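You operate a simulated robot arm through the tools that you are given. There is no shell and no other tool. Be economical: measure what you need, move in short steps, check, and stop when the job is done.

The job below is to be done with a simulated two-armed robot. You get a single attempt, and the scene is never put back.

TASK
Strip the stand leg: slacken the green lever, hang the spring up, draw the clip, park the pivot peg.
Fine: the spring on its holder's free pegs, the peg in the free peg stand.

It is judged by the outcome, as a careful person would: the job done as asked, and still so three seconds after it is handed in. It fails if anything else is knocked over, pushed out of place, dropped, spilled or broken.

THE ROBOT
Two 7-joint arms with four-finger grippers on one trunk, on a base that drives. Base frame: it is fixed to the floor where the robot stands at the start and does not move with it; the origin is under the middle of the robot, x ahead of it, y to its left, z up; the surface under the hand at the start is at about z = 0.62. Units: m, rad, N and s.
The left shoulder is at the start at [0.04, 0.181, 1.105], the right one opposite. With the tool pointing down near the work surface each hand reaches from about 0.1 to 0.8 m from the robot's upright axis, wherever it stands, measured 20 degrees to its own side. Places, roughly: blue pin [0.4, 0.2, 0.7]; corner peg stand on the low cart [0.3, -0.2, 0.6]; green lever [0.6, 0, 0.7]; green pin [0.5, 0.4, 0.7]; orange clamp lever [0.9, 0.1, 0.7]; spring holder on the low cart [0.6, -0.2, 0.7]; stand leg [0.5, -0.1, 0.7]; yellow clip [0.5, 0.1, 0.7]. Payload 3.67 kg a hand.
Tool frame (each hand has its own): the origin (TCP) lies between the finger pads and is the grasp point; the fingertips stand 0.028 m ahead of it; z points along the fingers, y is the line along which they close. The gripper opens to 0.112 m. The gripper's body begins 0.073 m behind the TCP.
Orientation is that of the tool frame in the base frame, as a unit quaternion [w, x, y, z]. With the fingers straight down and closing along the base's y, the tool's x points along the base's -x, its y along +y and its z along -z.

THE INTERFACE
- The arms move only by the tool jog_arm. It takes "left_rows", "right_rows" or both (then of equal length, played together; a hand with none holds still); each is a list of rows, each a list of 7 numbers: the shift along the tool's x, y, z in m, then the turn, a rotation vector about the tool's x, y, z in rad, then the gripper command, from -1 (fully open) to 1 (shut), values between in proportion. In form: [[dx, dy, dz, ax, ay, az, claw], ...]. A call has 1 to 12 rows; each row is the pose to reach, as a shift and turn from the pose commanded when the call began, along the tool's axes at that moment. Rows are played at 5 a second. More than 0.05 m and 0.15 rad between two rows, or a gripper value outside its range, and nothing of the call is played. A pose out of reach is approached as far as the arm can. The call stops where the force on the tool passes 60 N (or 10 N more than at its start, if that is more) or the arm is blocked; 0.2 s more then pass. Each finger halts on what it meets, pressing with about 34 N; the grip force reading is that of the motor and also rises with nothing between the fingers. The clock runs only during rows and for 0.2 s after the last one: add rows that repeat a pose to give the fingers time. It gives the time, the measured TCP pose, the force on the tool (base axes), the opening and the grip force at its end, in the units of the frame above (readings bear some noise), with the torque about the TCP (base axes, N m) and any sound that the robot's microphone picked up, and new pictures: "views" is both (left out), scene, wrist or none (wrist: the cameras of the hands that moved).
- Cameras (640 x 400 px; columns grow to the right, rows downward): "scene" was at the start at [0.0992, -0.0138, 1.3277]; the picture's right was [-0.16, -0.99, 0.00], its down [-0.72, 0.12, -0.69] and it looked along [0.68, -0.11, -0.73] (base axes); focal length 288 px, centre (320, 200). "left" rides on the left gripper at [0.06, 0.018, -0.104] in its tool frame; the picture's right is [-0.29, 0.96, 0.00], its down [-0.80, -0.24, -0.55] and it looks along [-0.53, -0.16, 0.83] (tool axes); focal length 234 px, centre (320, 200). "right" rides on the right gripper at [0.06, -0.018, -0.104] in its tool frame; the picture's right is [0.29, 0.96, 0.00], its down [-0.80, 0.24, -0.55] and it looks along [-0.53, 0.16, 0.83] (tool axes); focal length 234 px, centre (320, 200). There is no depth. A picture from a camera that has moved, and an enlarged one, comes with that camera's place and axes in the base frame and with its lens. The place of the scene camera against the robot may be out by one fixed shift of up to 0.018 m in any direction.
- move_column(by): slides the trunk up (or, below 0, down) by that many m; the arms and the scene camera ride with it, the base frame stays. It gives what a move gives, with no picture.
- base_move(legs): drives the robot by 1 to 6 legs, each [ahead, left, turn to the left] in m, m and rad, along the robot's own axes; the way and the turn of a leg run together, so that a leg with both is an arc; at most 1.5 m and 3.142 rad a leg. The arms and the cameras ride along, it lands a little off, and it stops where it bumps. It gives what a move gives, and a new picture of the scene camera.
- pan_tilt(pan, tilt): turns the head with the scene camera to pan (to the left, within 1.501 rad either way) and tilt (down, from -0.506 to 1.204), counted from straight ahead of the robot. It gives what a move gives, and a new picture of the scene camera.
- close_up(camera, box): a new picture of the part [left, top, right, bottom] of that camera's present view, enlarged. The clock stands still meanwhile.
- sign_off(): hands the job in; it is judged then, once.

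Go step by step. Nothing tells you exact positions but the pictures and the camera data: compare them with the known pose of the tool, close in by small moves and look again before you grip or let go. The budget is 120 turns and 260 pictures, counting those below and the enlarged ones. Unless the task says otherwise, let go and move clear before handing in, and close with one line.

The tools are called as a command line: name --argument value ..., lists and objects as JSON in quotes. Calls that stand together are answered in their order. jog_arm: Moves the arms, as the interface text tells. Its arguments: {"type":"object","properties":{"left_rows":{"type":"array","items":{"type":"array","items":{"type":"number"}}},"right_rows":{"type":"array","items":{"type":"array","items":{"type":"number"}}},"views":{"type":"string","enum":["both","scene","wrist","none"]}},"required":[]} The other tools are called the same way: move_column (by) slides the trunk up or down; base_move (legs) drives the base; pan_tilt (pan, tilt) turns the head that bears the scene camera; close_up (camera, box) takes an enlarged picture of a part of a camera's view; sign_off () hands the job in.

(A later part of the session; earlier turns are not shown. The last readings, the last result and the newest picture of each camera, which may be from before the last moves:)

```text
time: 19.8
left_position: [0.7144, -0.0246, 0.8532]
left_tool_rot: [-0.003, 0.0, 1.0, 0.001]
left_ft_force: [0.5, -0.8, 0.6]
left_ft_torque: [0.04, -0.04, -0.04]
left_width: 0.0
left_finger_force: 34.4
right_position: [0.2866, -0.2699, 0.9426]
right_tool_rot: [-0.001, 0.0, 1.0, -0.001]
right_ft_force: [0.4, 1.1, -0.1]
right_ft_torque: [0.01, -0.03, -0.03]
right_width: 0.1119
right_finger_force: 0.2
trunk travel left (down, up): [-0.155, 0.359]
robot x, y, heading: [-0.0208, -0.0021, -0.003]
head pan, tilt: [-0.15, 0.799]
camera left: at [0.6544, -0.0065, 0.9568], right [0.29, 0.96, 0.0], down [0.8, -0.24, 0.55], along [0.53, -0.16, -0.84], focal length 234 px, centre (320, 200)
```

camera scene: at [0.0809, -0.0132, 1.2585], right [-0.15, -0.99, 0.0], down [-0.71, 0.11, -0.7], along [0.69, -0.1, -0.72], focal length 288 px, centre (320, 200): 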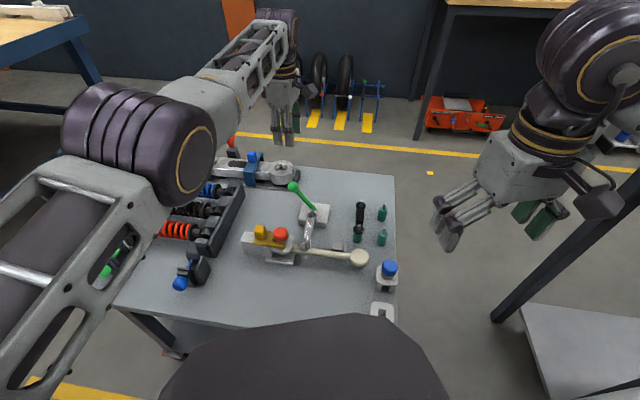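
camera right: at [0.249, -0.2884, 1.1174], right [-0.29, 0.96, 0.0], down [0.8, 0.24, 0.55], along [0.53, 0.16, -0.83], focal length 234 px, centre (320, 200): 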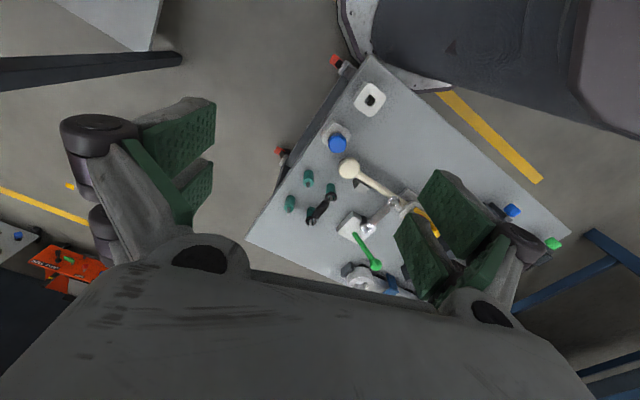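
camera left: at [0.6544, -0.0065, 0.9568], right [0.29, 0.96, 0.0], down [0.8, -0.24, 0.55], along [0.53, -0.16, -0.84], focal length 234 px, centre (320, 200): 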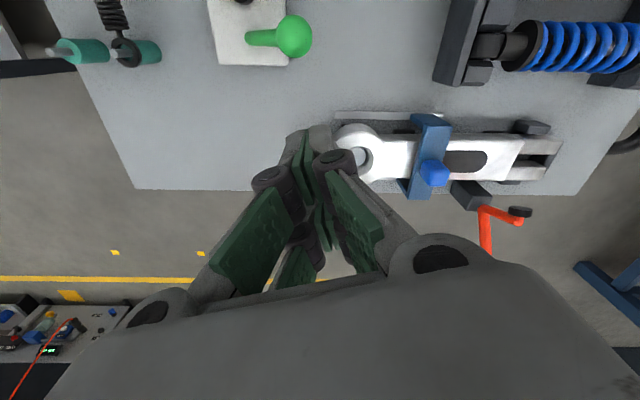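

jog_arm --left_rows '[[0.03, 0.0, 0.03, 0, 0, 0, 1], [0.03, 0.0, 0.07, 0, 0, 0, 1], [0.03, 0, 0.11, 0, 0, 0, 1], [0.03, 0, 0.13, 0, 0, 0, 1], [0.03, 0, 0.13, 0, 0, 0, 1]]' --views "both"

close_up --camera "scene" --box '[250, 130, 350, 260]'

```text
time: 20.9
left_position: [0.7068, -0.0314, 0.7204]
left_tool_rot: [-0.001, -0.001, 1.0, 0.0]
left_ft_force: [-0.6, 0.1, 0.1]
left_ft_torque: [0.0, 0.02, 0.03]
left_width: 0.0
left_finger_force: 33.4
left hand out of reach, approached as far as the arm can: row 1, 2, 3, 4, 5
right_position: [0.2878, -0.2706, 0.9429]
right_tool_rot: [0.0, 0.0, 1.0, 0.0]
right_ft_force: [-0.8, 0.2, 0.2]
right_ft_torque: [0.02, 0.02, 0.0]
right_width: 0.112
right_finger_force: 0.0
trunk travel left (down, up): [-0.155, 0.359]
robot x, y, heading: [-0.0204, -0.001, -0.004]
head pan, tilt: [-0.15, 0.799]
camera scene: at [0.0791, -0.0133, 1.2587], right [-0.15, -0.99, 0.0], down [-0.71, 0.11, -0.7], along [0.69, -0.1, -0.72], focal length 288 px, centre (320, 200)
camera left: at [0.6458, -0.0153, 0.8237], right [0.29, 0.96, 0.0], down [0.8, -0.24, 0.55], along [0.53, -0.16, -0.83], focal length 234 px, centre (320, 200)
```

scene: 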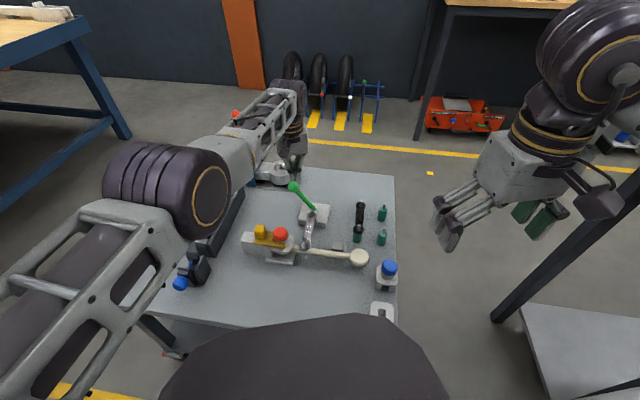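
left: 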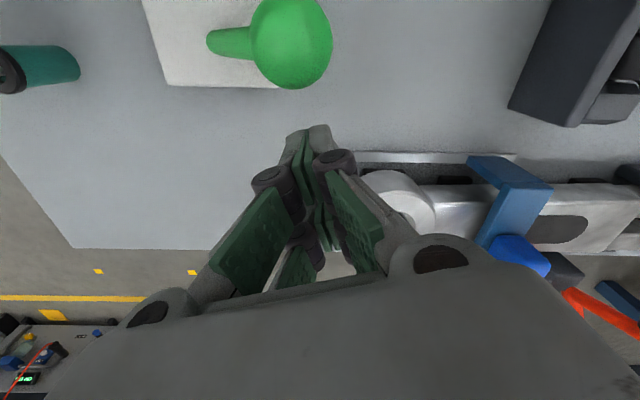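

```text
3.08 times, centred on (300, 195) of scene
camera zoom: at [0.0791, -0.0133, 1.2587], right [-0.15, -0.99, 0.0], down [-0.71, 0.11, -0.7], along [0.69, -0.1, -0.72], focal length 886 px, centre (382, 215)
```

zoom: 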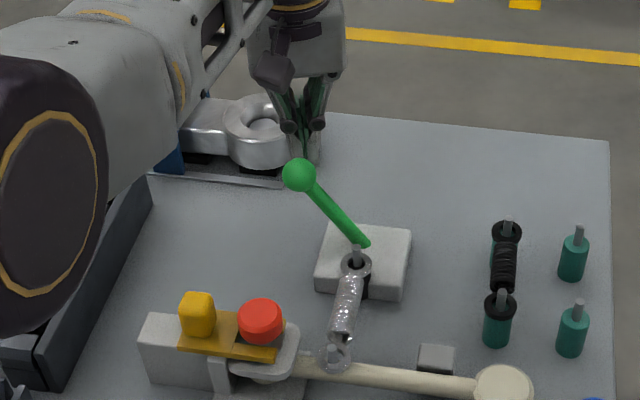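

The left arm's configuration is awkward and its elbow is low, so I'll retract it upward and use the right arm for the lever.

jog_arm --left_rows '[[0.0, 0.0, -0.05, 0, 0, 0, 1], [0, 0.0, -0.1, 0, 0, 0, 1], [0.0, 0.0, -0.15, 0, 0, 0, 1], [0.0, 0.03, -0.18, 0, 0, 0, 0.5], [0.0, 0.06, -0.21, 0, 0, 0, 0], [0.0, 0.1, -0.24, 0, 0, 0, -0.5], [0.0, 0.14, -0.26, 0, 0, 0, -1], [0.03, 0.17, -0.27, 0, 0, 0, -1], [0.06, 0.2, -0.28, 0, 0, 0, -1], [0.1, 0.22, -0.28, 0, 0, 0, -1], [0.14, 0.22, -0.28, 0, 0, 0, -1]]'

```text
time: 23.4
left_position: [0.7296, 0.1628, 1.0394]
left_tool_rot: [-0.002, -0.001, 1.0, 0.0]
left_ft_force: [-0.3, 0.4, 0.5]
left_ft_torque: [0.01, -0.02, -0.02]
left_width: 0.1122
left_finger_force: 0.1
left hand out of reach, approached as far as the arm can: row 1, 2, 3, 4, 5, 6, 7, 8, 9, 10, 11
right_position: [0.2875, -0.2707, 0.9413]
right_tool_rot: [-0.001, 0.0, 1.0, 0.0]
right_ft_force: [0.6, -0.4, -0.4]
right_ft_torque: [0.0, -0.02, -0.02]
right_width: 0.1121
right_finger_force: 0.2
trunk travel left (down, up): [-0.155, 0.359]
robot x, y, heading: [-0.0193, 0.0001, -0.003]
head pan, tilt: [-0.15, 0.799]
camera scene: at [0.0788, -0.013, 1.2587], right [-0.15, -0.99, 0.0], down [-0.71, 0.11, -0.7], along [0.69, -0.1, -0.72], focal length 288 px, centre (320, 200)
camera left: at [0.6691, 0.181, 1.1426], right [0.29, 0.96, 0.0], down [0.8, -0.24, 0.55], along [0.53, -0.16, -0.83], focal length 234 px, centre (320, 200)
```

scene: 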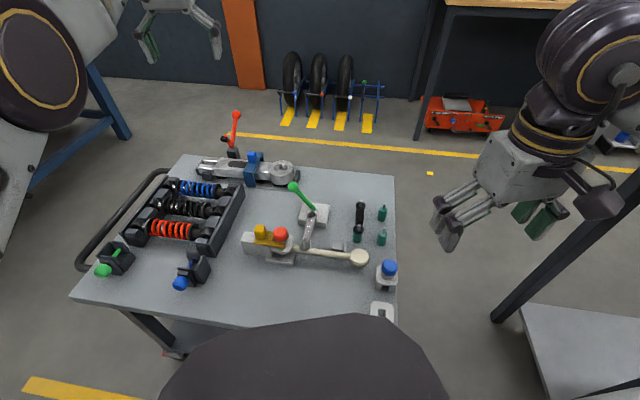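
left: 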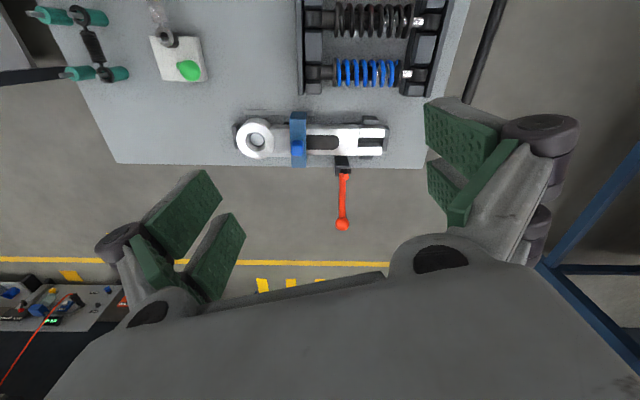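

jog_arm --left_rows '[[0.03, 0.02, 0, 0, 0, 0, -1], [0.06, 0.04, 0, 0, 0, 0, -1], [0.09, 0.06, 0, 0, 0, 0, -1], [0.12, 0.08, 0, 0, 0, 0, -1]]' --views "scene"

```text
time: 24.4
left_position: [0.7237, 0.2293, 1.0748]
left_tool_rot: [-0.002, -0.002, 1.0, 0.0]
left_ft_force: [-0.7, 0.3, 0.1]
left_ft_torque: [0.01, -0.04, -0.01]
left_width: 0.1121
left_finger_force: 0.0
left hand out of reach, approached as far as the arm can: row 1, 2, 3, 4
right_position: [0.2878, -0.2705, 0.9419]
right_tool_rot: [0.0, 0.0, 1.0, 0.001]
right_ft_force: [0.3, 0.3, -0.4]
right_ft_torque: [0.0, -0.02, 0.01]
right_width: 0.1119
right_finger_force: 0.0
trunk travel left (down, up): [-0.155, 0.359]
robot x, y, heading: [-0.0204, 0.0044, 0.001]
head pan, tilt: [-0.15, 0.799]
camera scene: at [0.0792, -0.013, 1.2587], right [-0.15, -0.99, 0.0], down [-0.71, 0.11, -0.7], along [0.69, -0.1, -0.72], focal length 288 px, centre (320, 200)
```

scene: 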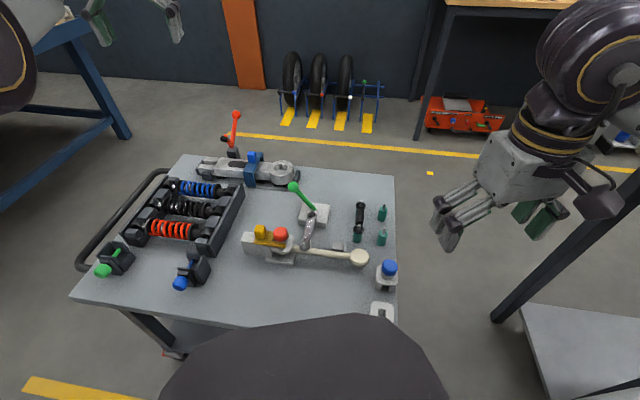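

The left arm is out of the way; I'll leave it there and work with the right arm, whose mirrored wrist should like this twist. Moving it above the ball.

jog_arm --right_rows '[[-0.035, 0.02, 0, 0, 0, -0.12, -1], [-0.07, 0.044, 0, 0, 0, -0.24, -1], [-0.105, 0.068, 0.01, 0, 0, -0.36, -1], [-0.14, 0.092, 0.02, 0, 0, -0.48, -0.5], [-0.175, 0.116, 0.03, 0, 0, -0.6, 0], [-0.21, 0.14, 0.04, 0, 0, -0.72, 0.1], [-0.245, 0.165, 0.05, 0, 0, -0.84, 0.1], [-0.28, 0.19, 0.06, 0, 0, -0.96, 0.1], [-0.315, 0.215, 0.07, 0, 0, -1.08, 0.1], [-0.335, 0.23, 0.08, 0, 0, -1.2, 0.1], [-0.355, 0.244, 0.09, 0, 0, -1.2, 0.1]]'

```text
time: 26.8
left_position: [0.7237, 0.2281, 1.0744]
left_tool_rot: [-0.002, -0.001, 1.0, 0.0]
left_ft_force: [0.6, 0.1, 0.5]
left_ft_torque: [-0.03, 0.02, 0.0]
left_width: 0.112
left_finger_force: 0.1
right_position: [0.5494, -0.0928, 0.8866]
right_tool_rot: [0.001, -0.435, 0.9, 0.001]
right_ft_force: [-0.7, -0.1, 0.0]
right_ft_torque: [-0.03, -0.03, 0.0]
right_width: 0.0504
right_finger_force: 0.1
right hand out of reach, approached as far as the arm can: row 8, 9, 10, 11
trunk travel left (down, up): [-0.155, 0.359]
robot x, y, heading: [-0.0182, -0.0016, 0.002]
head pan, tilt: [-0.15, 0.799]
camera scene: at [0.0792, -0.0131, 1.2587], right [-0.15, -0.99, 0.0], down [-0.71, 0.11, -0.7], along [0.69, -0.1, -0.72], focal length 288 px, centre (320, 200)
camera right: at [0.5271, -0.1518, 0.9907], right [-0.93, 0.37, 0.0], down [0.31, 0.77, 0.55], along [0.2, 0.52, -0.83], focal length 234 px, centre (320, 200)
```

scene: 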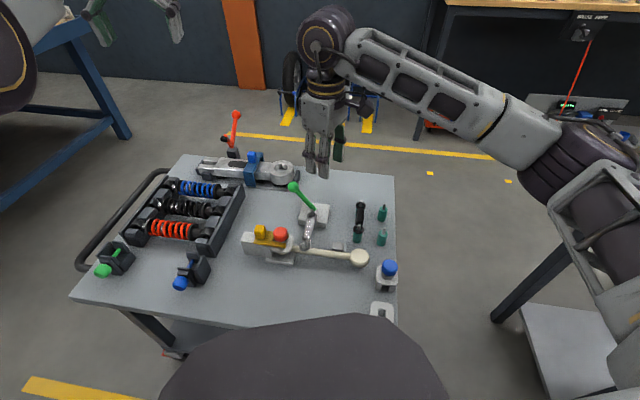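
right: 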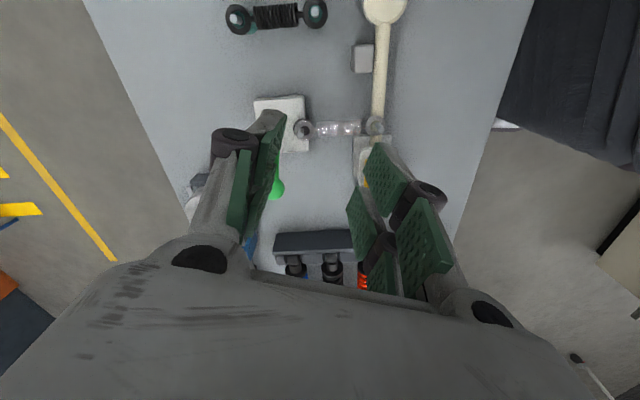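

Also limited at about -0.9 rad. I'll untwist back to zero and push with closed fingers instead, keeping the standard orientation.

jog_arm --right_rows '[[0, 0, 0, 0, 0, 0.15, 0.3], [0, 0, 0, 0, 0, 0.3, 0.6], [0, 0, 0, 0, 0, 0.45, 1], [0, 0, 0, 0, 0, 0.6, 1], [0, 0, 0, 0, 0, 0.75, 1], [0, 0, 0, 0, 0, 0.9, 1], [0, 0, 0, 0, 0, 0.9, 1]]' --views "none"

```text
time: 28.4
left_position: [0.723, 0.2284, 1.074]
left_tool_rot: [-0.001, -0.001, 1.0, -0.001]
left_ft_force: [0.4, 0.0, -0.6]
left_ft_torque: [-0.02, 0.0, -0.03]
left_width: 0.1122
left_finger_force: 0.1
right_position: [0.5489, -0.0909, 0.8858]
right_tool_rot: [-0.001, 0.001, 1.0, 0.0]
right_ft_force: [-0.2, 0.1, 0.6]
right_ft_torque: [0.0, -0.02, 0.0]
right_width: 0.0002
right_finger_force: 33.9
trunk travel left (down, up): [-0.155, 0.359]
robot x, y, heading: [-0.0264, 0.002, -0.003]
head pan, tilt: [-0.15, 0.799]
```

Now move the right hand past the ball, high, to [0.69, -0.02], to see whether it responds freely.

jog_arm --right_rows '[[-0.04, 0.02, 0, 0, 0, 0, 1], [-0.08, 0.04, 0, 0, 0, 0, 1], [-0.12, 0.06, 0, 0, 0, 0, 1], [-0.141, 0.071, 0, 0, 0, 0, 1], [-0.141, 0.071, 0, 0, 0, 0, 1]]' --views "both"

```text
time: 29.6
left_position: [0.7229, 0.2279, 1.0757]
left_tool_rot: [-0.001, 0.0, 1.0, 0.001]
left_ft_force: [0.4, -0.7, -0.1]
left_ft_torque: [-0.01, 0.01, -0.01]
left_width: 0.1118
left_finger_force: 0.0
right_position: [0.6897, -0.0198, 0.8854]
right_tool_rot: [-0.001, 0.0, 1.0, -0.001]
right_ft_force: [0.7, 1.3, -0.1]
right_ft_torque: [0.01, 0.02, 0.02]
right_width: 0.0002
right_finger_force: 34.1
trunk travel left (down, up): [-0.155, 0.359]
robot x, y, heading: [-0.0194, 0.0008, -0.001]
head pan, tilt: [-0.15, 0.799]
camera scene: at [0.0792, -0.0134, 1.2587], right [-0.15, -0.99, 0.0], down [-0.71, 0.11, -0.7], along [0.69, -0.1, -0.72], focal length 288 px, centre (320, 200)
camera right: at [0.6296, -0.0394, 0.9907], right [-0.29, 0.96, 0.0], down [0.8, 0.24, 0.55], along [0.53, 0.16, -0.83], focal length 234 px, centre (320, 200)
```

scene: 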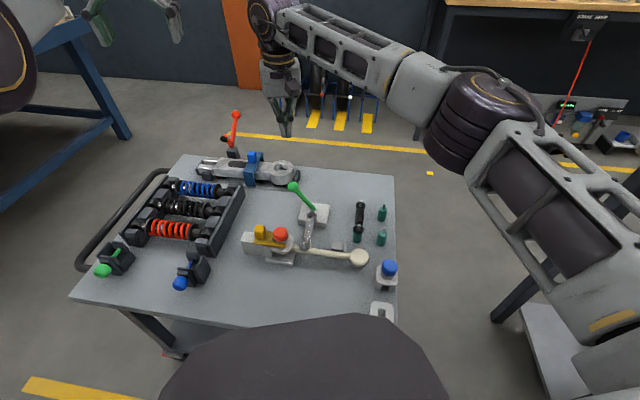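
right: 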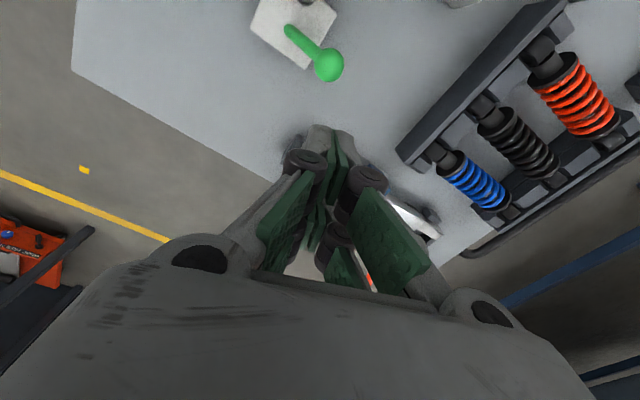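

Right arm responds freely. Descend behind the ball, then push gently toward -x.

jog_arm --right_rows '[[0, 0, 0.04, 0, 0, 0, 1], [0, 0, 0.08, 0, 0, 0, 1], [0, 0, 0.12, 0, 0, 0, 1], [0, 0, 0.16, 0, 0, 0, 1], [0, 0, 0.165, 0, 0, 0, 1]]' --views "both"

```text
time: 30.8
left_position: [0.7233, 0.2286, 1.0759]
left_tool_rot: [-0.002, -0.001, 1.0, 0.0]
left_ft_force: [0.2, -0.2, 0.0]
left_ft_torque: [0.04, 0.02, -0.02]
left_width: 0.1121
left_finger_force: 0.0
right_position: [0.6895, -0.0204, 0.7203]
right_tool_rot: [0.0, -0.001, 1.0, 0.0]
right_ft_force: [-0.1, 0.6, -0.2]
right_ft_torque: [-0.01, 0.0, 0.0]
right_width: 0.0
right_finger_force: 34.2
trunk travel left (down, up): [-0.155, 0.359]
robot x, y, heading: [-0.0187, 0.0011, -0.005]
head pan, tilt: [-0.15, 0.799]
camera scene: at [0.0791, -0.0129, 1.2587], right [-0.15, -0.99, 0.0], down [-0.71, 0.11, -0.7], along [0.69, -0.1, -0.72], focal length 288 px, centre (320, 200)
camera right: at [0.6302, -0.0386, 0.8251], right [-0.29, 0.96, 0.0], down [0.8, 0.24, 0.55], along [0.53, 0.16, -0.83], focal length 234 px, centre (320, 200)
```

scene: 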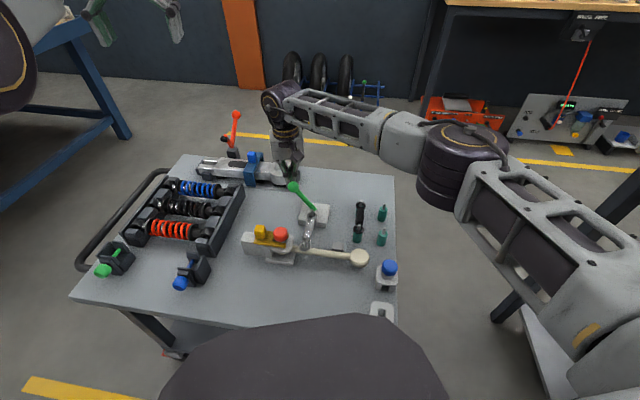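
right: 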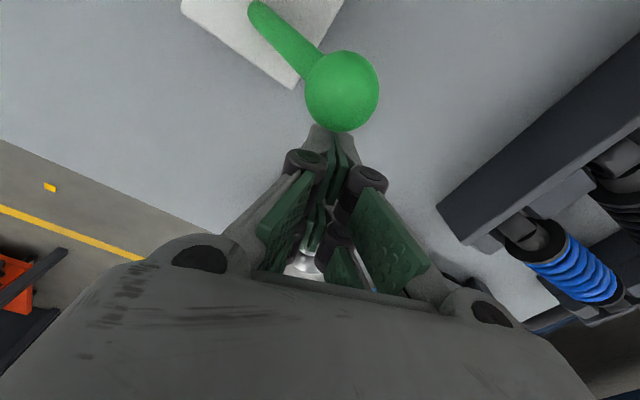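

jog_arm --right_rows '[[0.015, 0, 0, 0, 0, 0, 1], [0.022, 0, 0, 0, 0, 0, 1], [0.027, 0, 0, 0, 0, 0, 1], [0.032, 0, 0, 0, 0, 0, 1], [0.037, 0, 0, 0, 0, 0, 1]]' --views "wrist"

close_up --camera "scene" --box '[270, 160, 350, 260]'

```text
time: 31.3
left_position: [0.7249, 0.2292, 1.0739]
left_tool_rot: [-0.003, -0.003, 1.0, 0.001]
left_ft_force: [-1.4, 0.1, 1.3]
left_ft_torque: [-0.04, -0.05, 0.02]
left_width: 0.1121
left_finger_force: 0.1
right_position: [0.682, -0.0245, 0.7256]
right_tool_rot: [0.012, 0.006, 1.0, 0.003]
right_ft_force: [25.8, -0.6, -6.7]
right_ft_torque: [0.28, -0.22, 0.09]
right_width: 0.0001
right_finger_force: 34.1
trunk travel left (down, up): [-0.155, 0.359]
robot x, y, heading: [-0.02, 0.0014, 0.003]
head pan, tilt: [-0.15, 0.799]
stopped in row 2 (right hand): the force on the tool passed its limit at 68 N (the readings are from after the stop); the commanded pose is now the measured one
camera right: at [0.6199, -0.0423, 0.829], right [-0.28, 0.96, 0.0], down [0.79, 0.23, 0.57], along [0.55, 0.16, -0.82], focal length 234 px, centre (320, 200)
```

right: 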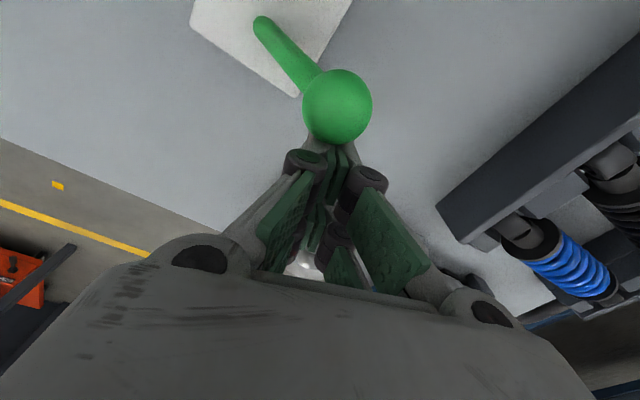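

```text
4.00 times, centred on (310, 210) of scene
camera zoom: at [0.0817, -0.0126, 1.2585], right [-0.15, -0.99, 0.0], down [-0.71, 0.11, -0.7], along [0.69, -0.1, -0.72], focal length 1152 px, centre (360, 160)
```

zoom: 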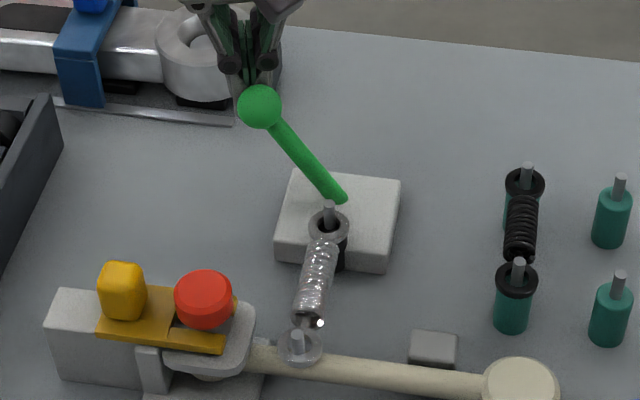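

The lever resists firmly in that direction, so it is at its stop. I'll lift over and push from the other side (clockwise).

jog_arm --right_rows '[[-0.01, 0, 0, 0, 0, 0, 1], [-0.01, 0, -0.04, 0, 0, 0, 1], [-0.01, 0, -0.08, 0, 0, 0, 1], [0.03, 0, -0.08, 0, 0, 0, 1], [0.07, 0, -0.08, 0, 0, 0, 1], [0.08, 0.005, -0.08, 0, 0, 0, 1], [0.08, 0.005, -0.05, 0, 0, 0, 1], [0.08, 0.005, -0.02, 0, 0, 0, 1], [0.08, 0.005, 0.0, 0, 0, 0, 1], [0.08, 0.005, 0.0, 0, 0, 0, 1]]' --views "both"

close_up --camera "scene" --box '[270, 160, 350, 260]'

```text
time: 33.5
left_position: [0.724, 0.23, 1.0745]
left_tool_rot: [-0.001, 0.0, 1.0, 0.001]
left_ft_force: [0.2, -0.7, 0.6]
left_ft_torque: [0.0, 0.01, 0.02]
left_width: 0.1121
left_finger_force: 0.0
right_position: [0.5986, -0.0169, 0.7238]
right_tool_rot: [0.01, 0.004, 1.0, 0.003]
right_ft_force: [-0.7, 0.5, 0.1]
right_ft_torque: [0.0, 0.04, 0.01]
right_width: 0.0
right_finger_force: 34.2
trunk travel left (down, up): [-0.155, 0.359]
robot x, y, heading: [-0.0184, 0.0016, -0.001]
head pan, tilt: [-0.15, 0.799]
camera scene: at [0.0803, -0.0128, 1.2587], right [-0.15, -0.99, 0.0], down [-0.71, 0.11, -0.7], along [0.69, -0.1, -0.72], focal length 288 px, centre (320, 200)
camera right: at [0.5377, -0.035, 0.8279], right [-0.28, 0.96, 0.0], down [0.79, 0.23, 0.57], along [0.55, 0.16, -0.82], focal length 234 px, centre (320, 200)
```

scene: 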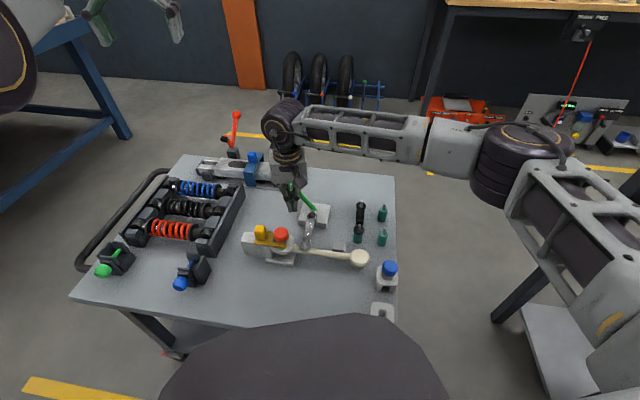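
right: 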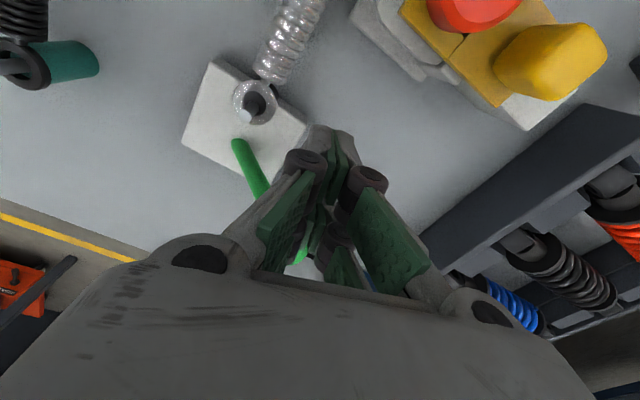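

```text
4.00 times, centred on (310, 210) of scene
camera zoom: at [0.0803, -0.0128, 1.2587], right [-0.15, -0.99, 0.0], down [-0.71, 0.11, -0.7], along [0.69, -0.1, -0.72], focal length 1152 px, centre (360, 160)
```

zoom: 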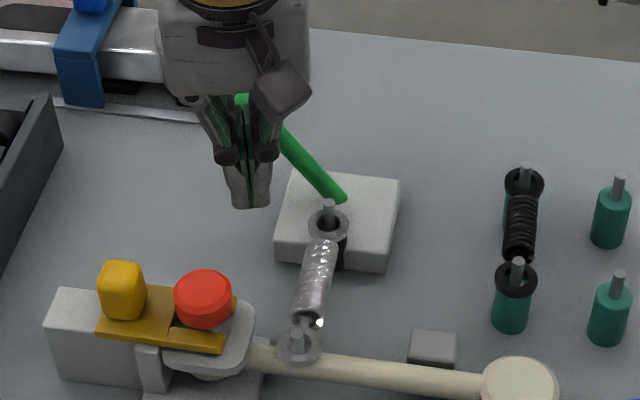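

jog_arm --right_rows '[[-0.01, 0, 0, 0, 0, 0, 1], [-0.018, 0, 0, 0, 0, 0, 1], [-0.024, 0, 0, 0, 0, 0, 1], [-0.03, 0, 0, 0, 0, 0, 1], [-0.036, 0, 0, 0, 0, 0, 1], [-0.042, 0, 0, 0, 0, 0, 1]]' --views "wrist"

close_up --camera "scene" --box '[270, 160, 350, 260]'

```text
time: 34.2
left_position: [0.7225, 0.2269, 1.0741]
left_tool_rot: [-0.003, 0.001, 1.0, 0.0]
left_ft_force: [0.7, 0.2, -0.3]
left_ft_torque: [0.02, 0.0, -0.01]
left_width: 0.112
left_finger_force: 0.0
right_position: [0.6043, -0.0149, 0.7217]
right_tool_rot: [-0.002, 0.0, 1.0, 0.0]
right_ft_force: [-27.8, -6.6, 12.6]
right_ft_torque: [-0.15, -0.29, -0.4]
right_width: 0.0002
right_finger_force: 33.9
trunk travel left (down, up): [-0.155, 0.359]
robot x, y, heading: [-0.0242, -0.0026, -0.004]
head pan, tilt: [-0.15, 0.799]
stopped in row 3 (right hand): the force on the tool passed its limit at 68 N (the readings are from after the stop); the commanded pose is now the measured one
camera right: at [0.5452, -0.0336, 0.8269], right [-0.29, 0.96, 0.0], down [0.8, 0.24, 0.55], along [0.53, 0.16, -0.84], focal length 234 px, centre (320, 200)
```

right: 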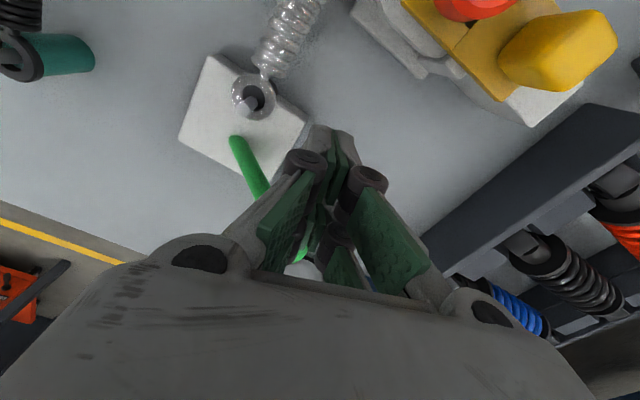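

```text
4.00 times, centred on (310, 210) of scene
camera zoom: at [0.0779, -0.0133, 1.2589], right [-0.15, -0.99, 0.0], down [-0.71, 0.11, -0.7], along [0.69, -0.1, -0.72], focal length 1152 px, centre (360, 160)
```

zoom: 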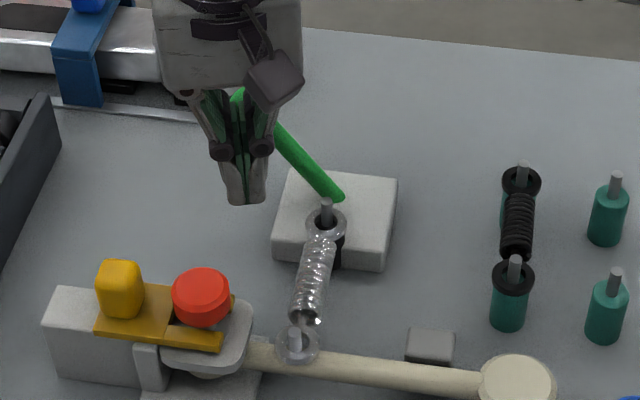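

Both x directions are blocked, so the lever must tilt across, in the y-z plane. I'll straddle the ball along y with the standard orientation.

jog_arm --right_rows '[[0.012, 0, 0, 0, 0, 0, 1], [0.012, 0, -0.04, 0, 0, 0, 1], [0.01, 0, -0.08, 0, 0, 0, 1], [-0.02, -0.01, -0.09, 0, 0, 0, 0.5], [-0.038, -0.012, -0.09, 0, 0, 0, 0.0], [-0.038, -0.012, -0.09, 0, 0, 0, 0.0]]' --views "wrist"

```text
time: 35.6
left_position: [0.7242, 0.2265, 1.0746]
left_tool_rot: [-0.002, -0.001, 1.0, 0.0]
left_ft_force: [0.4, -0.2, -0.4]
left_ft_torque: [0.01, -0.01, -0.01]
left_width: 0.1119
left_finger_force: 0.1
right_position: [0.6454, -0.0282, 0.8099]
right_tool_rot: [0.0, 0.0, 1.0, -0.001]
right_ft_force: [-0.5, 0.1, 0.0]
right_ft_torque: [0.0, -0.03, -0.03]
right_width: 0.056
right_finger_force: 0.1
trunk travel left (down, up): [-0.155, 0.359]
robot x, y, heading: [-0.0219, -0.0006, -0.0]
head pan, tilt: [-0.15, 0.799]
camera right: at [0.5855, -0.0467, 0.9147], right [-0.29, 0.96, 0.0], down [0.8, 0.24, 0.55], along [0.53, 0.16, -0.83], focal length 234 px, centre (320, 200)
```

right: 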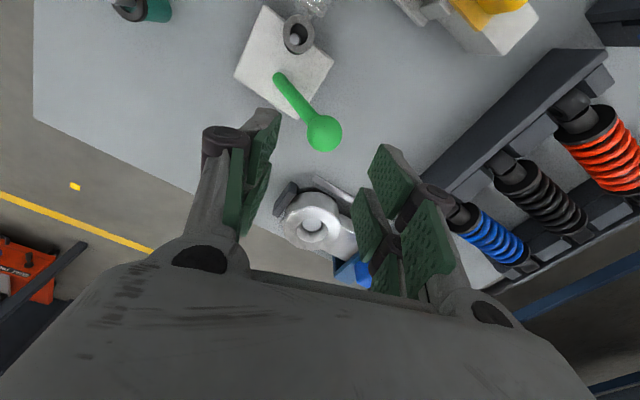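

jog_arm --right_rows '[[0.002, 0.001, 0.04, 0, 0, 0, 0.0], [0.002, 0.001, 0.077, 0, 0, 0, 0], [0.002, -0.01, 0.077, 0, 0, 0, 0], [0.002, -0.02, 0.075, 0, 0, 0, 0], [0.002, -0.03, 0.073, 0, 0, 0, 0]]' --views "wrist"

close_up --camera "scene" --box '[270, 160, 350, 260]'

```text
time: 36.8
left_position: [0.7214, 0.2287, 1.0753]
left_tool_rot: [-0.002, -0.001, 1.0, 0.0]
left_ft_force: [0.2, 0.5, -0.2]
left_ft_torque: [0.03, 0.01, -0.04]
left_width: 0.1119
left_finger_force: 0.1
right_position: [0.644, -0.0586, 0.7387]
right_tool_rot: [0.001, 0.001, 1.0, 0.0]
right_ft_force: [-1.1, 3.4, 1.2]
right_ft_torque: [-0.14, -0.05, -0.01]
right_width: 0.0604
right_finger_force: 3.4
trunk travel left (down, up): [-0.155, 0.359]
robot x, y, heading: [-0.0189, 0.0042, 0.002]
head pan, tilt: [-0.15, 0.799]
camera right: at [0.5837, -0.0766, 0.8438], right [-0.28, 0.96, 0.0], down [0.8, 0.24, 0.56], along [0.53, 0.16, -0.83], focal length 234 px, centre (320, 200)
```

right: 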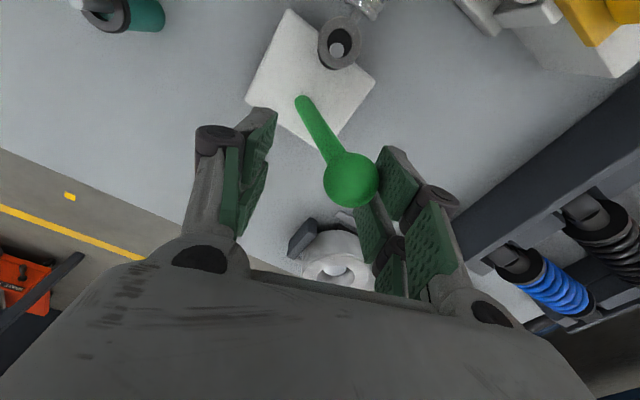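

```text
4.00 times, centred on (310, 210) of scene
camera zoom: at [0.0778, -0.0124, 1.2589], right [-0.15, -0.99, 0.0], down [-0.71, 0.11, -0.7], along [0.69, -0.1, -0.72], focal length 1152 px, centre (360, 160)
```

zoom: 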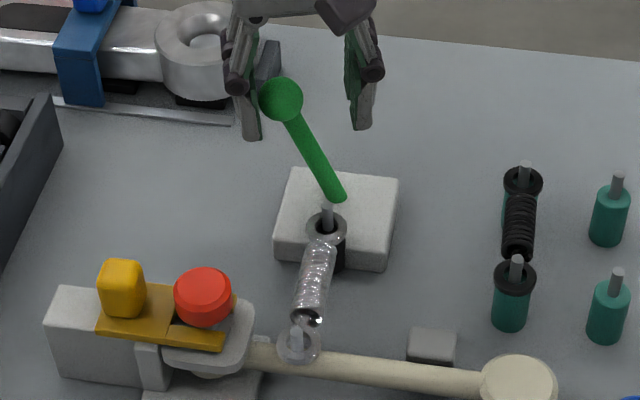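

The lever yields easily toward -y: it's a tilting lever. I continue the swing over the top.

jog_arm --right_rows '[[0, -0.01, -0.003, 0, 0, 0, 0], [0, -0.02, -0.006, 0, 0, 0, 0], [0, -0.03, -0.008, 0, 0, 0, 0], [0, -0.04, -0.008, 0, 0, 0, 0], [0, -0.05, -0.008, 0, 0, 0, 0], [0, -0.06, -0.006, 0, 0, 0, 0]]' --views "wrist"

close_up --camera "scene" --box '[270, 160, 350, 260]'

```text
time: 38.2
left_position: [0.7238, 0.2288, 1.073]
left_tool_rot: [-0.002, -0.001, 1.0, 0.0]
left_ft_force: [0.1, -0.8, -0.3]
left_ft_torque: [0.03, -0.02, 0.03]
left_width: 0.1121
left_finger_force: 0.0
right_position: [0.6436, -0.1181, 0.744]
right_tool_rot: [-0.001, 0.001, 1.0, -0.001]
right_ft_force: [-0.5, 0.4, -0.1]
right_ft_torque: [0.01, -0.01, -0.02]
right_width: 0.0565
right_finger_force: 0.9
trunk travel left (down, up): [-0.155, 0.359]
robot x, y, heading: [-0.0189, -0.0013, 0.004]
head pan, tilt: [-0.15, 0.799]
camera right: at [0.5836, -0.1368, 0.8484], right [-0.29, 0.96, 0.0], down [0.8, 0.24, 0.55], along [0.53, 0.16, -0.83], focal length 234 px, centre (320, 200)
```

right: 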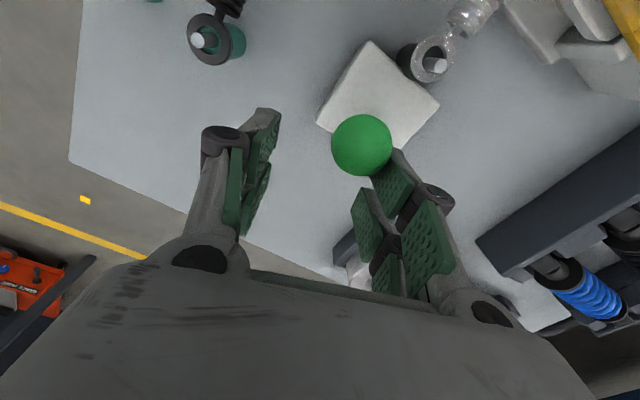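

```text
4.00 times, centred on (310, 210) of scene
camera zoom: at [0.0792, -0.0133, 1.2587], right [-0.15, -0.99, 0.0], down [-0.71, 0.11, -0.7], along [0.69, -0.1, -0.72], focal length 1152 px, centre (360, 160)
```

zoom: 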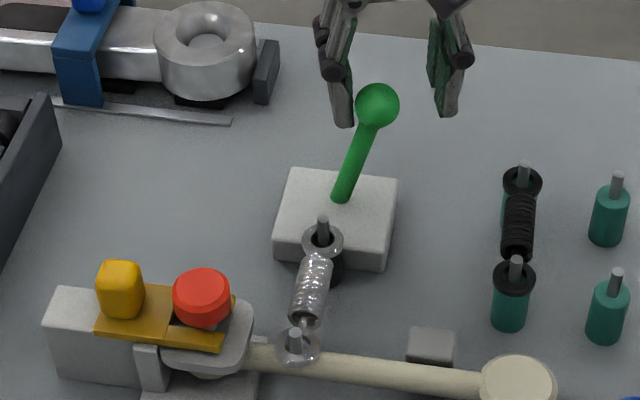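

The post slides toward the leg, slackening the spring. Continue until the other stop.

jog_arm --right_rows '[[0, -0.01, 0.0, 0, 0, 0, 0], [0, -0.02, 0.003, 0, 0, 0, 0], [0, -0.03, 0.007, 0, 0, 0, 0], [0, -0.04, 0.012, 0, 0, 0, 0], [0, -0.046, 0.015, 0, 0, 0, 0]]' --views "wrist"

close_up --camera "scene" --box '[270, 160, 350, 260]'

```text
time: 39.4
left_position: [0.7242, 0.2317, 1.0737]
left_tool_rot: [-0.003, -0.002, 1.0, 0.0]
left_ft_force: [0.2, -0.9, -0.3]
left_ft_torque: [0.0, 0.01, 0.0]
left_width: 0.1116
left_finger_force: 0.1
right_position: [0.6461, -0.1599, 0.7313]
right_tool_rot: [0.003, 0.0, 1.0, 0.001]
right_ft_force: [16.4, 18.5, 8.5]
right_ft_torque: [0.49, 0.05, -0.99]
right_width: 0.0673
right_finger_force: 10.8
trunk travel left (down, up): [-0.155, 0.359]
robot x, y, heading: [-0.0202, 0.0011, 0.003]
head pan, tilt: [-0.15, 0.799]
camera right: at [0.5855, -0.1783, 0.835], right [-0.29, 0.96, 0.0], down [0.79, 0.24, 0.56], along [0.53, 0.16, -0.83], focal length 234 px, centre (320, 200)
```

right: 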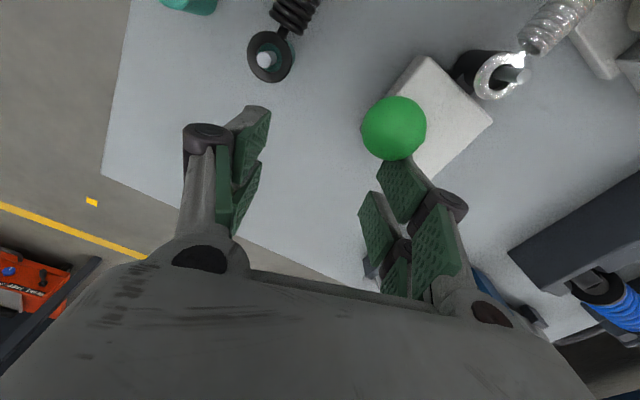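

```text
4.00 times, centred on (310, 210) of scene
camera zoom: at [0.0804, -0.011, 1.2587], right [-0.15, -0.99, 0.0], down [-0.71, 0.1, -0.7], along [0.69, -0.1, -0.72], focal length 1152 px, centre (360, 160)
```

zoom: 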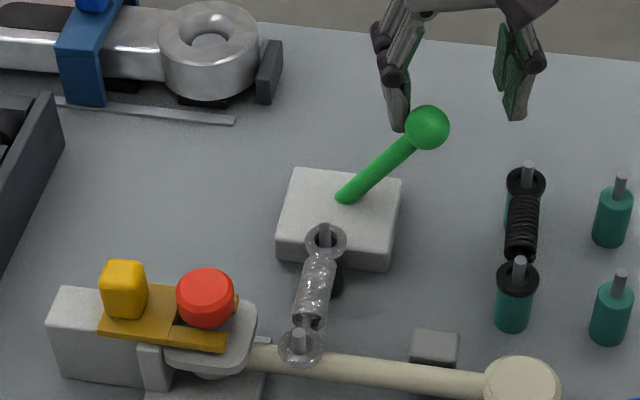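

At the new side the ball has drifted off the finger's edge. I'll lift, recentre on the ball and confirm it's against its stop.

jog_arm --right_rows '[[0, 0.0, -0.04, 0, 0, 0, 0], [0, 0.01, -0.07, 0, 0, 0, 0], [0.036, 0.026, -0.07, 0, 0, 0, 0], [0.036, 0.026, -0.07, 0, 0, 0, 0]]' --views "wrist"

```text
time: 40.4
left_position: [0.7229, 0.2279, 1.0739]
left_tool_rot: [-0.002, -0.001, 1.0, 0.0]
left_ft_force: [0.0, 0.2, 0.3]
left_ft_torque: [0.05, 0.01, 0.0]
left_width: 0.1119
left_finger_force: 0.1
right_position: [0.6065, -0.1386, 0.7991]
right_tool_rot: [0.0, 0.001, 1.0, 0.0]
right_ft_force: [0.3, -0.6, 0.2]
right_ft_torque: [-0.03, 0.0, -0.01]
right_width: 0.0561
right_finger_force: 0.2
trunk travel left (down, up): [-0.155, 0.359]
robot x, y, heading: [-0.0231, -0.0024, -0.0]
head pan, tilt: [-0.15, 0.799]
camera right: at [0.5475, -0.1566, 0.9039], right [-0.29, 0.96, 0.0], down [0.8, 0.24, 0.55], along [0.53, 0.16, -0.83], focal length 234 px, centre (320, 200)
```

right: 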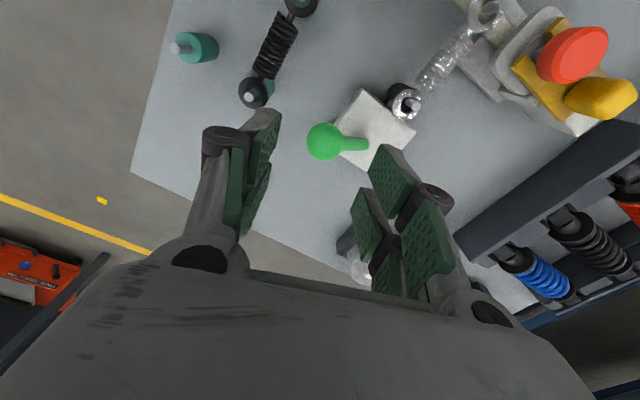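

jog_arm --right_rows '[[-0.006, 0.003, 0.04, 0, 0, 0, 0], [-0.006, 0.003, 0.077, 0, 0, 0, 0], [-0.006, -0.01, 0.077, 0, 0, 0, 0], [-0.006, -0.018, 0.08, 0, 0, 0, 0], [-0.006, -0.024, 0.08, 0, 0, 0, 0]]' --views "wrist"

```text
time: 41.6
left_position: [0.7233, 0.2332, 1.0744]
left_tool_rot: [-0.001, -0.001, 1.0, -0.001]
left_ft_force: [-0.7, -0.7, 0.3]
left_ft_torque: [0.0, 0.01, -0.02]
left_width: 0.112
left_finger_force: 0.0
right_position: [0.6136, -0.1534, 0.7194]
right_tool_rot: [0.001, -0.003, 1.0, 0.002]
right_ft_force: [5.7, 41.9, 3.9]
right_ft_torque: [1.02, -0.11, -0.2]
right_width: 0.0784
right_finger_force: 21.1
trunk travel left (down, up): [-0.155, 0.359]
robot x, y, heading: [-0.0227, 0.003, 0.005]
head pan, tilt: [-0.15, 0.799]
camera right: at [0.5542, -0.1722, 0.8242], right [-0.29, 0.96, 0.0], down [0.79, 0.24, 0.56], along [0.53, 0.17, -0.83], focal length 234 px, centre (320, 200)
```

right: 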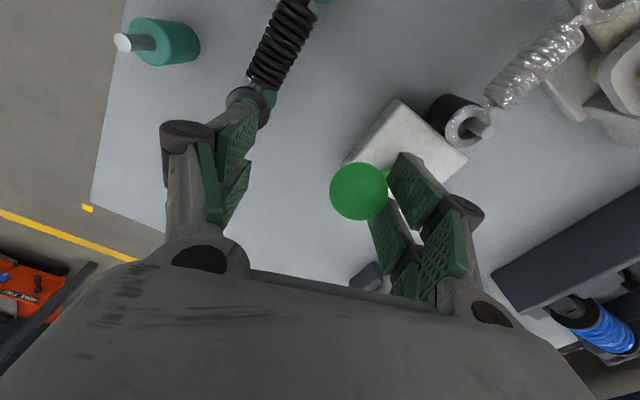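

The lever is firmly at its stop (42 N). Back off and lift away to view the spring.

jog_arm --right_rows '[[0, 0.02, 0, 0, 0, 0, 0], [0, 0.02, -0.04, 0, 0, 0, 0], [0, 0.03, -0.08, 0, 0, 0, -0.2], [0.03, 0.04, -0.1, 0, 0, 0, -0.2], [0.07, 0.05, -0.1, 0, 0, 0, 0], [0.1, 0.06, -0.1, 0, 0, 0, 0]]' --views "wrist"

close_up --camera "right" --box '[180, 0, 420, 150]'

close_up --camera "scene" --box '[290, 190, 400, 270]'

```text
time: 43.0
left_position: [0.7241, 0.2288, 1.0741]
left_tool_rot: [-0.003, -0.001, 1.0, 0.0]
left_ft_force: [-0.3, -0.4, 0.2]
left_ft_torque: [0.01, -0.03, -0.01]
left_width: 0.1118
left_finger_force: 0.1
right_position: [0.514, -0.1026, 0.8179]
right_tool_rot: [0.0, 0.0, 1.0, 0.0]
right_ft_force: [0.1, 0.1, 0.1]
right_ft_torque: [0.01, -0.01, 0.0]
right_width: 0.0558
right_finger_force: 0.0
trunk travel left (down, up): [-0.155, 0.359]
robot x, y, heading: [-0.022, -0.0017, -0.004]
head pan, tilt: [-0.15, 0.799]
camera right: at [0.4537, -0.1205, 0.9226], right [-0.29, 0.96, 0.0], down [0.8, 0.24, 0.55], along [0.53, 0.16, -0.83], focal length 234 px, centre (320, 200)
```

right: 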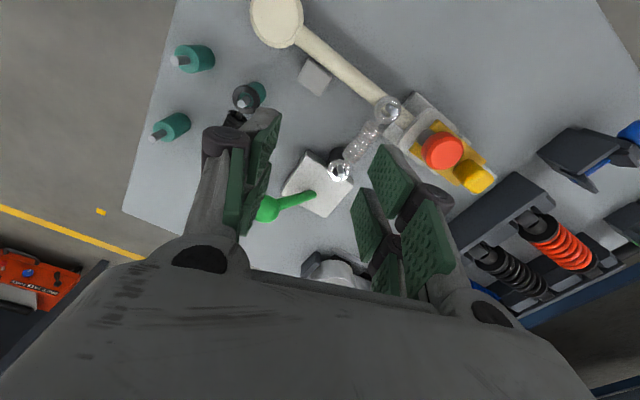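

```text
2.67 times, centred on (300, 75) of right
camera zoom: at [0.4537, -0.1205, 0.9226], right [-0.29, 0.96, 0.0], down [0.8, 0.24, 0.55], along [0.53, 0.16, -0.83], focal length 624 px, centre (373, 533)
```

zoom: 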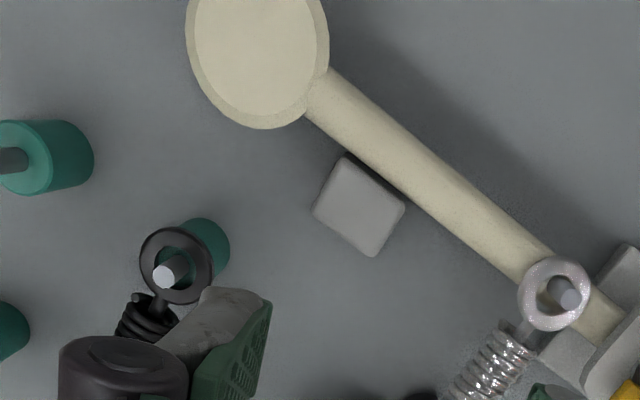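

```text
5.00 times, centred on (345, 230) of scene
camera zoom: at [0.0792, -0.0131, 1.2587], right [-0.15, -0.99, 0.0], down [-0.71, 0.11, -0.7], along [0.69, -0.1, -0.72], focal length 1440 px, centre (195, 50)
```

zoom: 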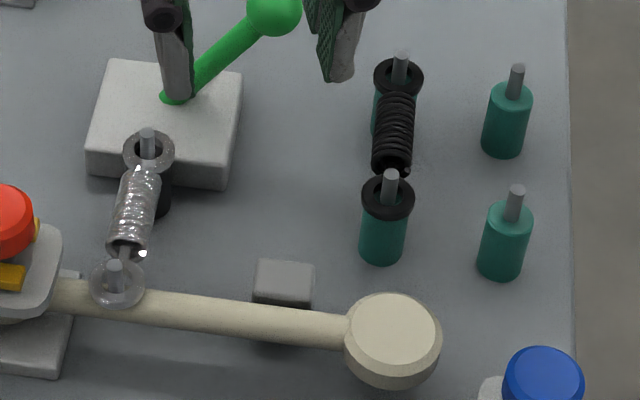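

Lever is slack now. Next, view the free pegs from above for precise positions.

jog_arm --right_rows '[[0.02, -0.045, 0, 0, 0, 0, 0], [0.04, -0.09, 0, 0, 0, 0, 0], [0.055, -0.13, 0, 0, 0, 0, 0], [0.055, -0.165, 0, 0, 0, 0, 0], [0.055, -0.165, 0, 0, 0, 0, 0]]' --views "wrist"

close_up --camera "right" --box '[230, 80, 390, 200]'

```text
time: 44.2
left_position: [0.7235, 0.2281, 1.075]
left_tool_rot: [-0.002, -0.001, 1.0, 0.0]
left_ft_force: [-0.3, -0.1, -0.9]
left_ft_torque: [-0.01, 0.0, -0.01]
left_width: 0.1119
left_finger_force: 0.0
right_position: [0.4586, -0.2668, 0.8192]
right_tool_rot: [0.0, 0.002, 1.0, 0.0]
right_ft_force: [0.6, 0.6, -0.6]
right_ft_torque: [-0.01, 0.0, 0.0]
right_width: 0.056
right_finger_force: 0.1
trunk travel left (down, up): [-0.155, 0.359]
robot x, y, heading: [-0.0189, -0.0004, -0.004]
head pan, tilt: [-0.15, 0.799]
camera right: at [0.3989, -0.285, 0.9247], right [-0.29, 0.96, 0.0], down [0.8, 0.24, 0.55], along [0.53, 0.16, -0.83], focal length 234 px, centre (320, 200)
```

right: 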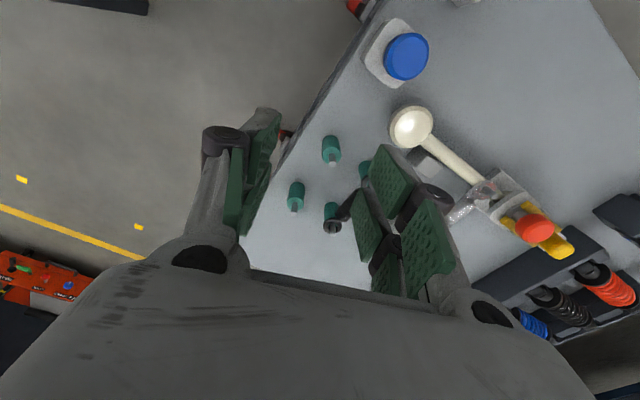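

```text
3.33 times, centred on (310, 140) of right
camera zoom: at [0.3989, -0.285, 0.9247], right [-0.29, 0.96, 0.0], down [0.8, 0.24, 0.55], along [0.53, 0.16, -0.83], focal length 781 px, centre (353, 400)
```

zoom: 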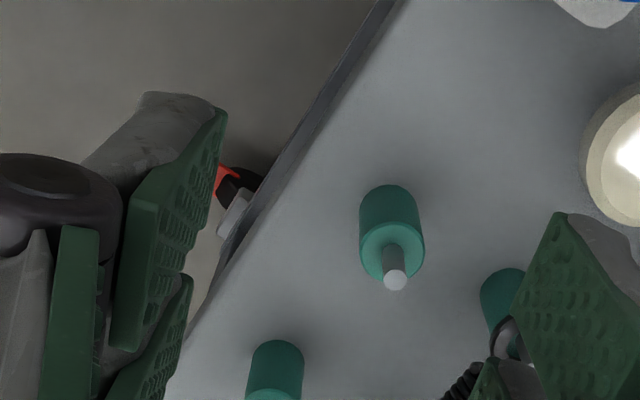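

Spring ends are at about [0.487, -0.033] and [0.566, -0.062], and the free pegs at about [0.505, -0.237] and [0.580, -0.265], with nearly the same direction and length. I'll bring the hand over the spring's middle, turned by 0.35 rad.

jog_arm --right_rows '[[-0.012, 0.044, 0, 0, 0, 0.07, 0.2], [-0.025, 0.088, 0, 0, 0, 0.14, 0.36], [-0.04, 0.132, 0, 0, 0, 0.21, 0.36], [-0.055, 0.176, 0, 0, 0, 0.28, 0.36], [-0.067, 0.219, 0, 0, 0, 0.35, 0.36], [-0.067, 0.219, 0.03, 0, 0, 0.35, 0.36], [-0.067, 0.219, 0.04, 0, 0, 0.35, 0.36]]' --views "wrist"

close_up --camera "right" --box '[230, 60, 410, 190]'

```text
time: 45.8
left_position: [0.7234, 0.2286, 1.0735]
left_tool_rot: [-0.002, -0.001, 1.0, 0.0]
left_ft_force: [0.2, 0.9, 0.1]
left_ft_torque: [-0.07, -0.02, 0.03]
left_width: 0.112
left_finger_force: 0.0
right_position: [0.5269, -0.0481, 0.7797]
right_tool_rot: [0.001, 0.175, 0.985, 0.0]
right_ft_force: [0.3, -0.4, 0.2]
right_ft_torque: [-0.01, 0.04, 0.0]
right_width: 0.036
right_finger_force: 0.0
trunk travel left (down, up): [-0.155, 0.359]
robot x, y, heading: [-0.021, -0.0028, -0.0]
head pan, tilt: [-0.15, 0.799]
camera right: at [0.4631, -0.0444, 0.8838], right [0.06, 1.0, 0.0], down [0.83, -0.05, 0.55], along [0.55, -0.03, -0.83], focal length 234 px, centre (320, 200)
```

right: 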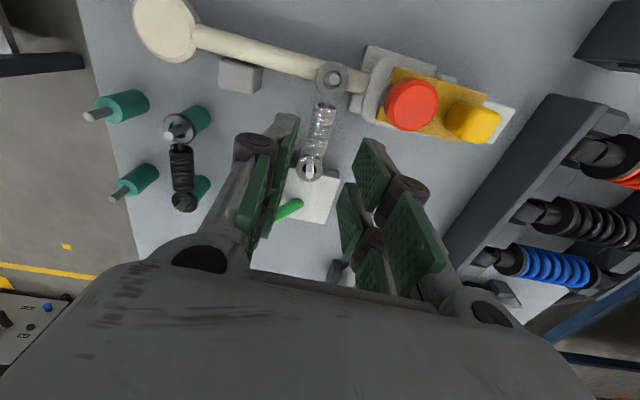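

```text
3.08 times, centred on (320, 125) of right
camera zoom: at [0.4631, -0.0444, 0.8838], right [0.06, 1.0, 0.0], down [0.83, -0.05, 0.55], along [0.55, -0.03, -0.83], focal length 720 px, centre (320, 431)
```

zoom: 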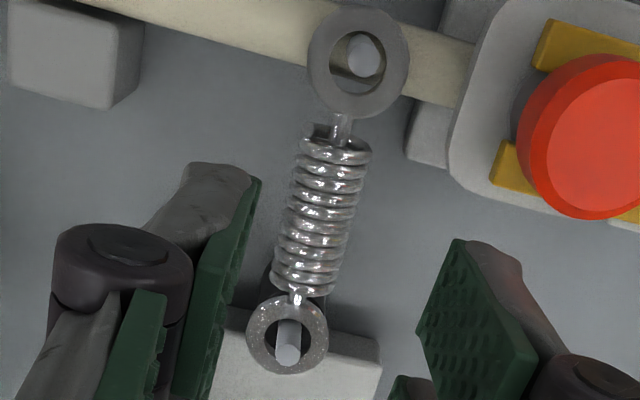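

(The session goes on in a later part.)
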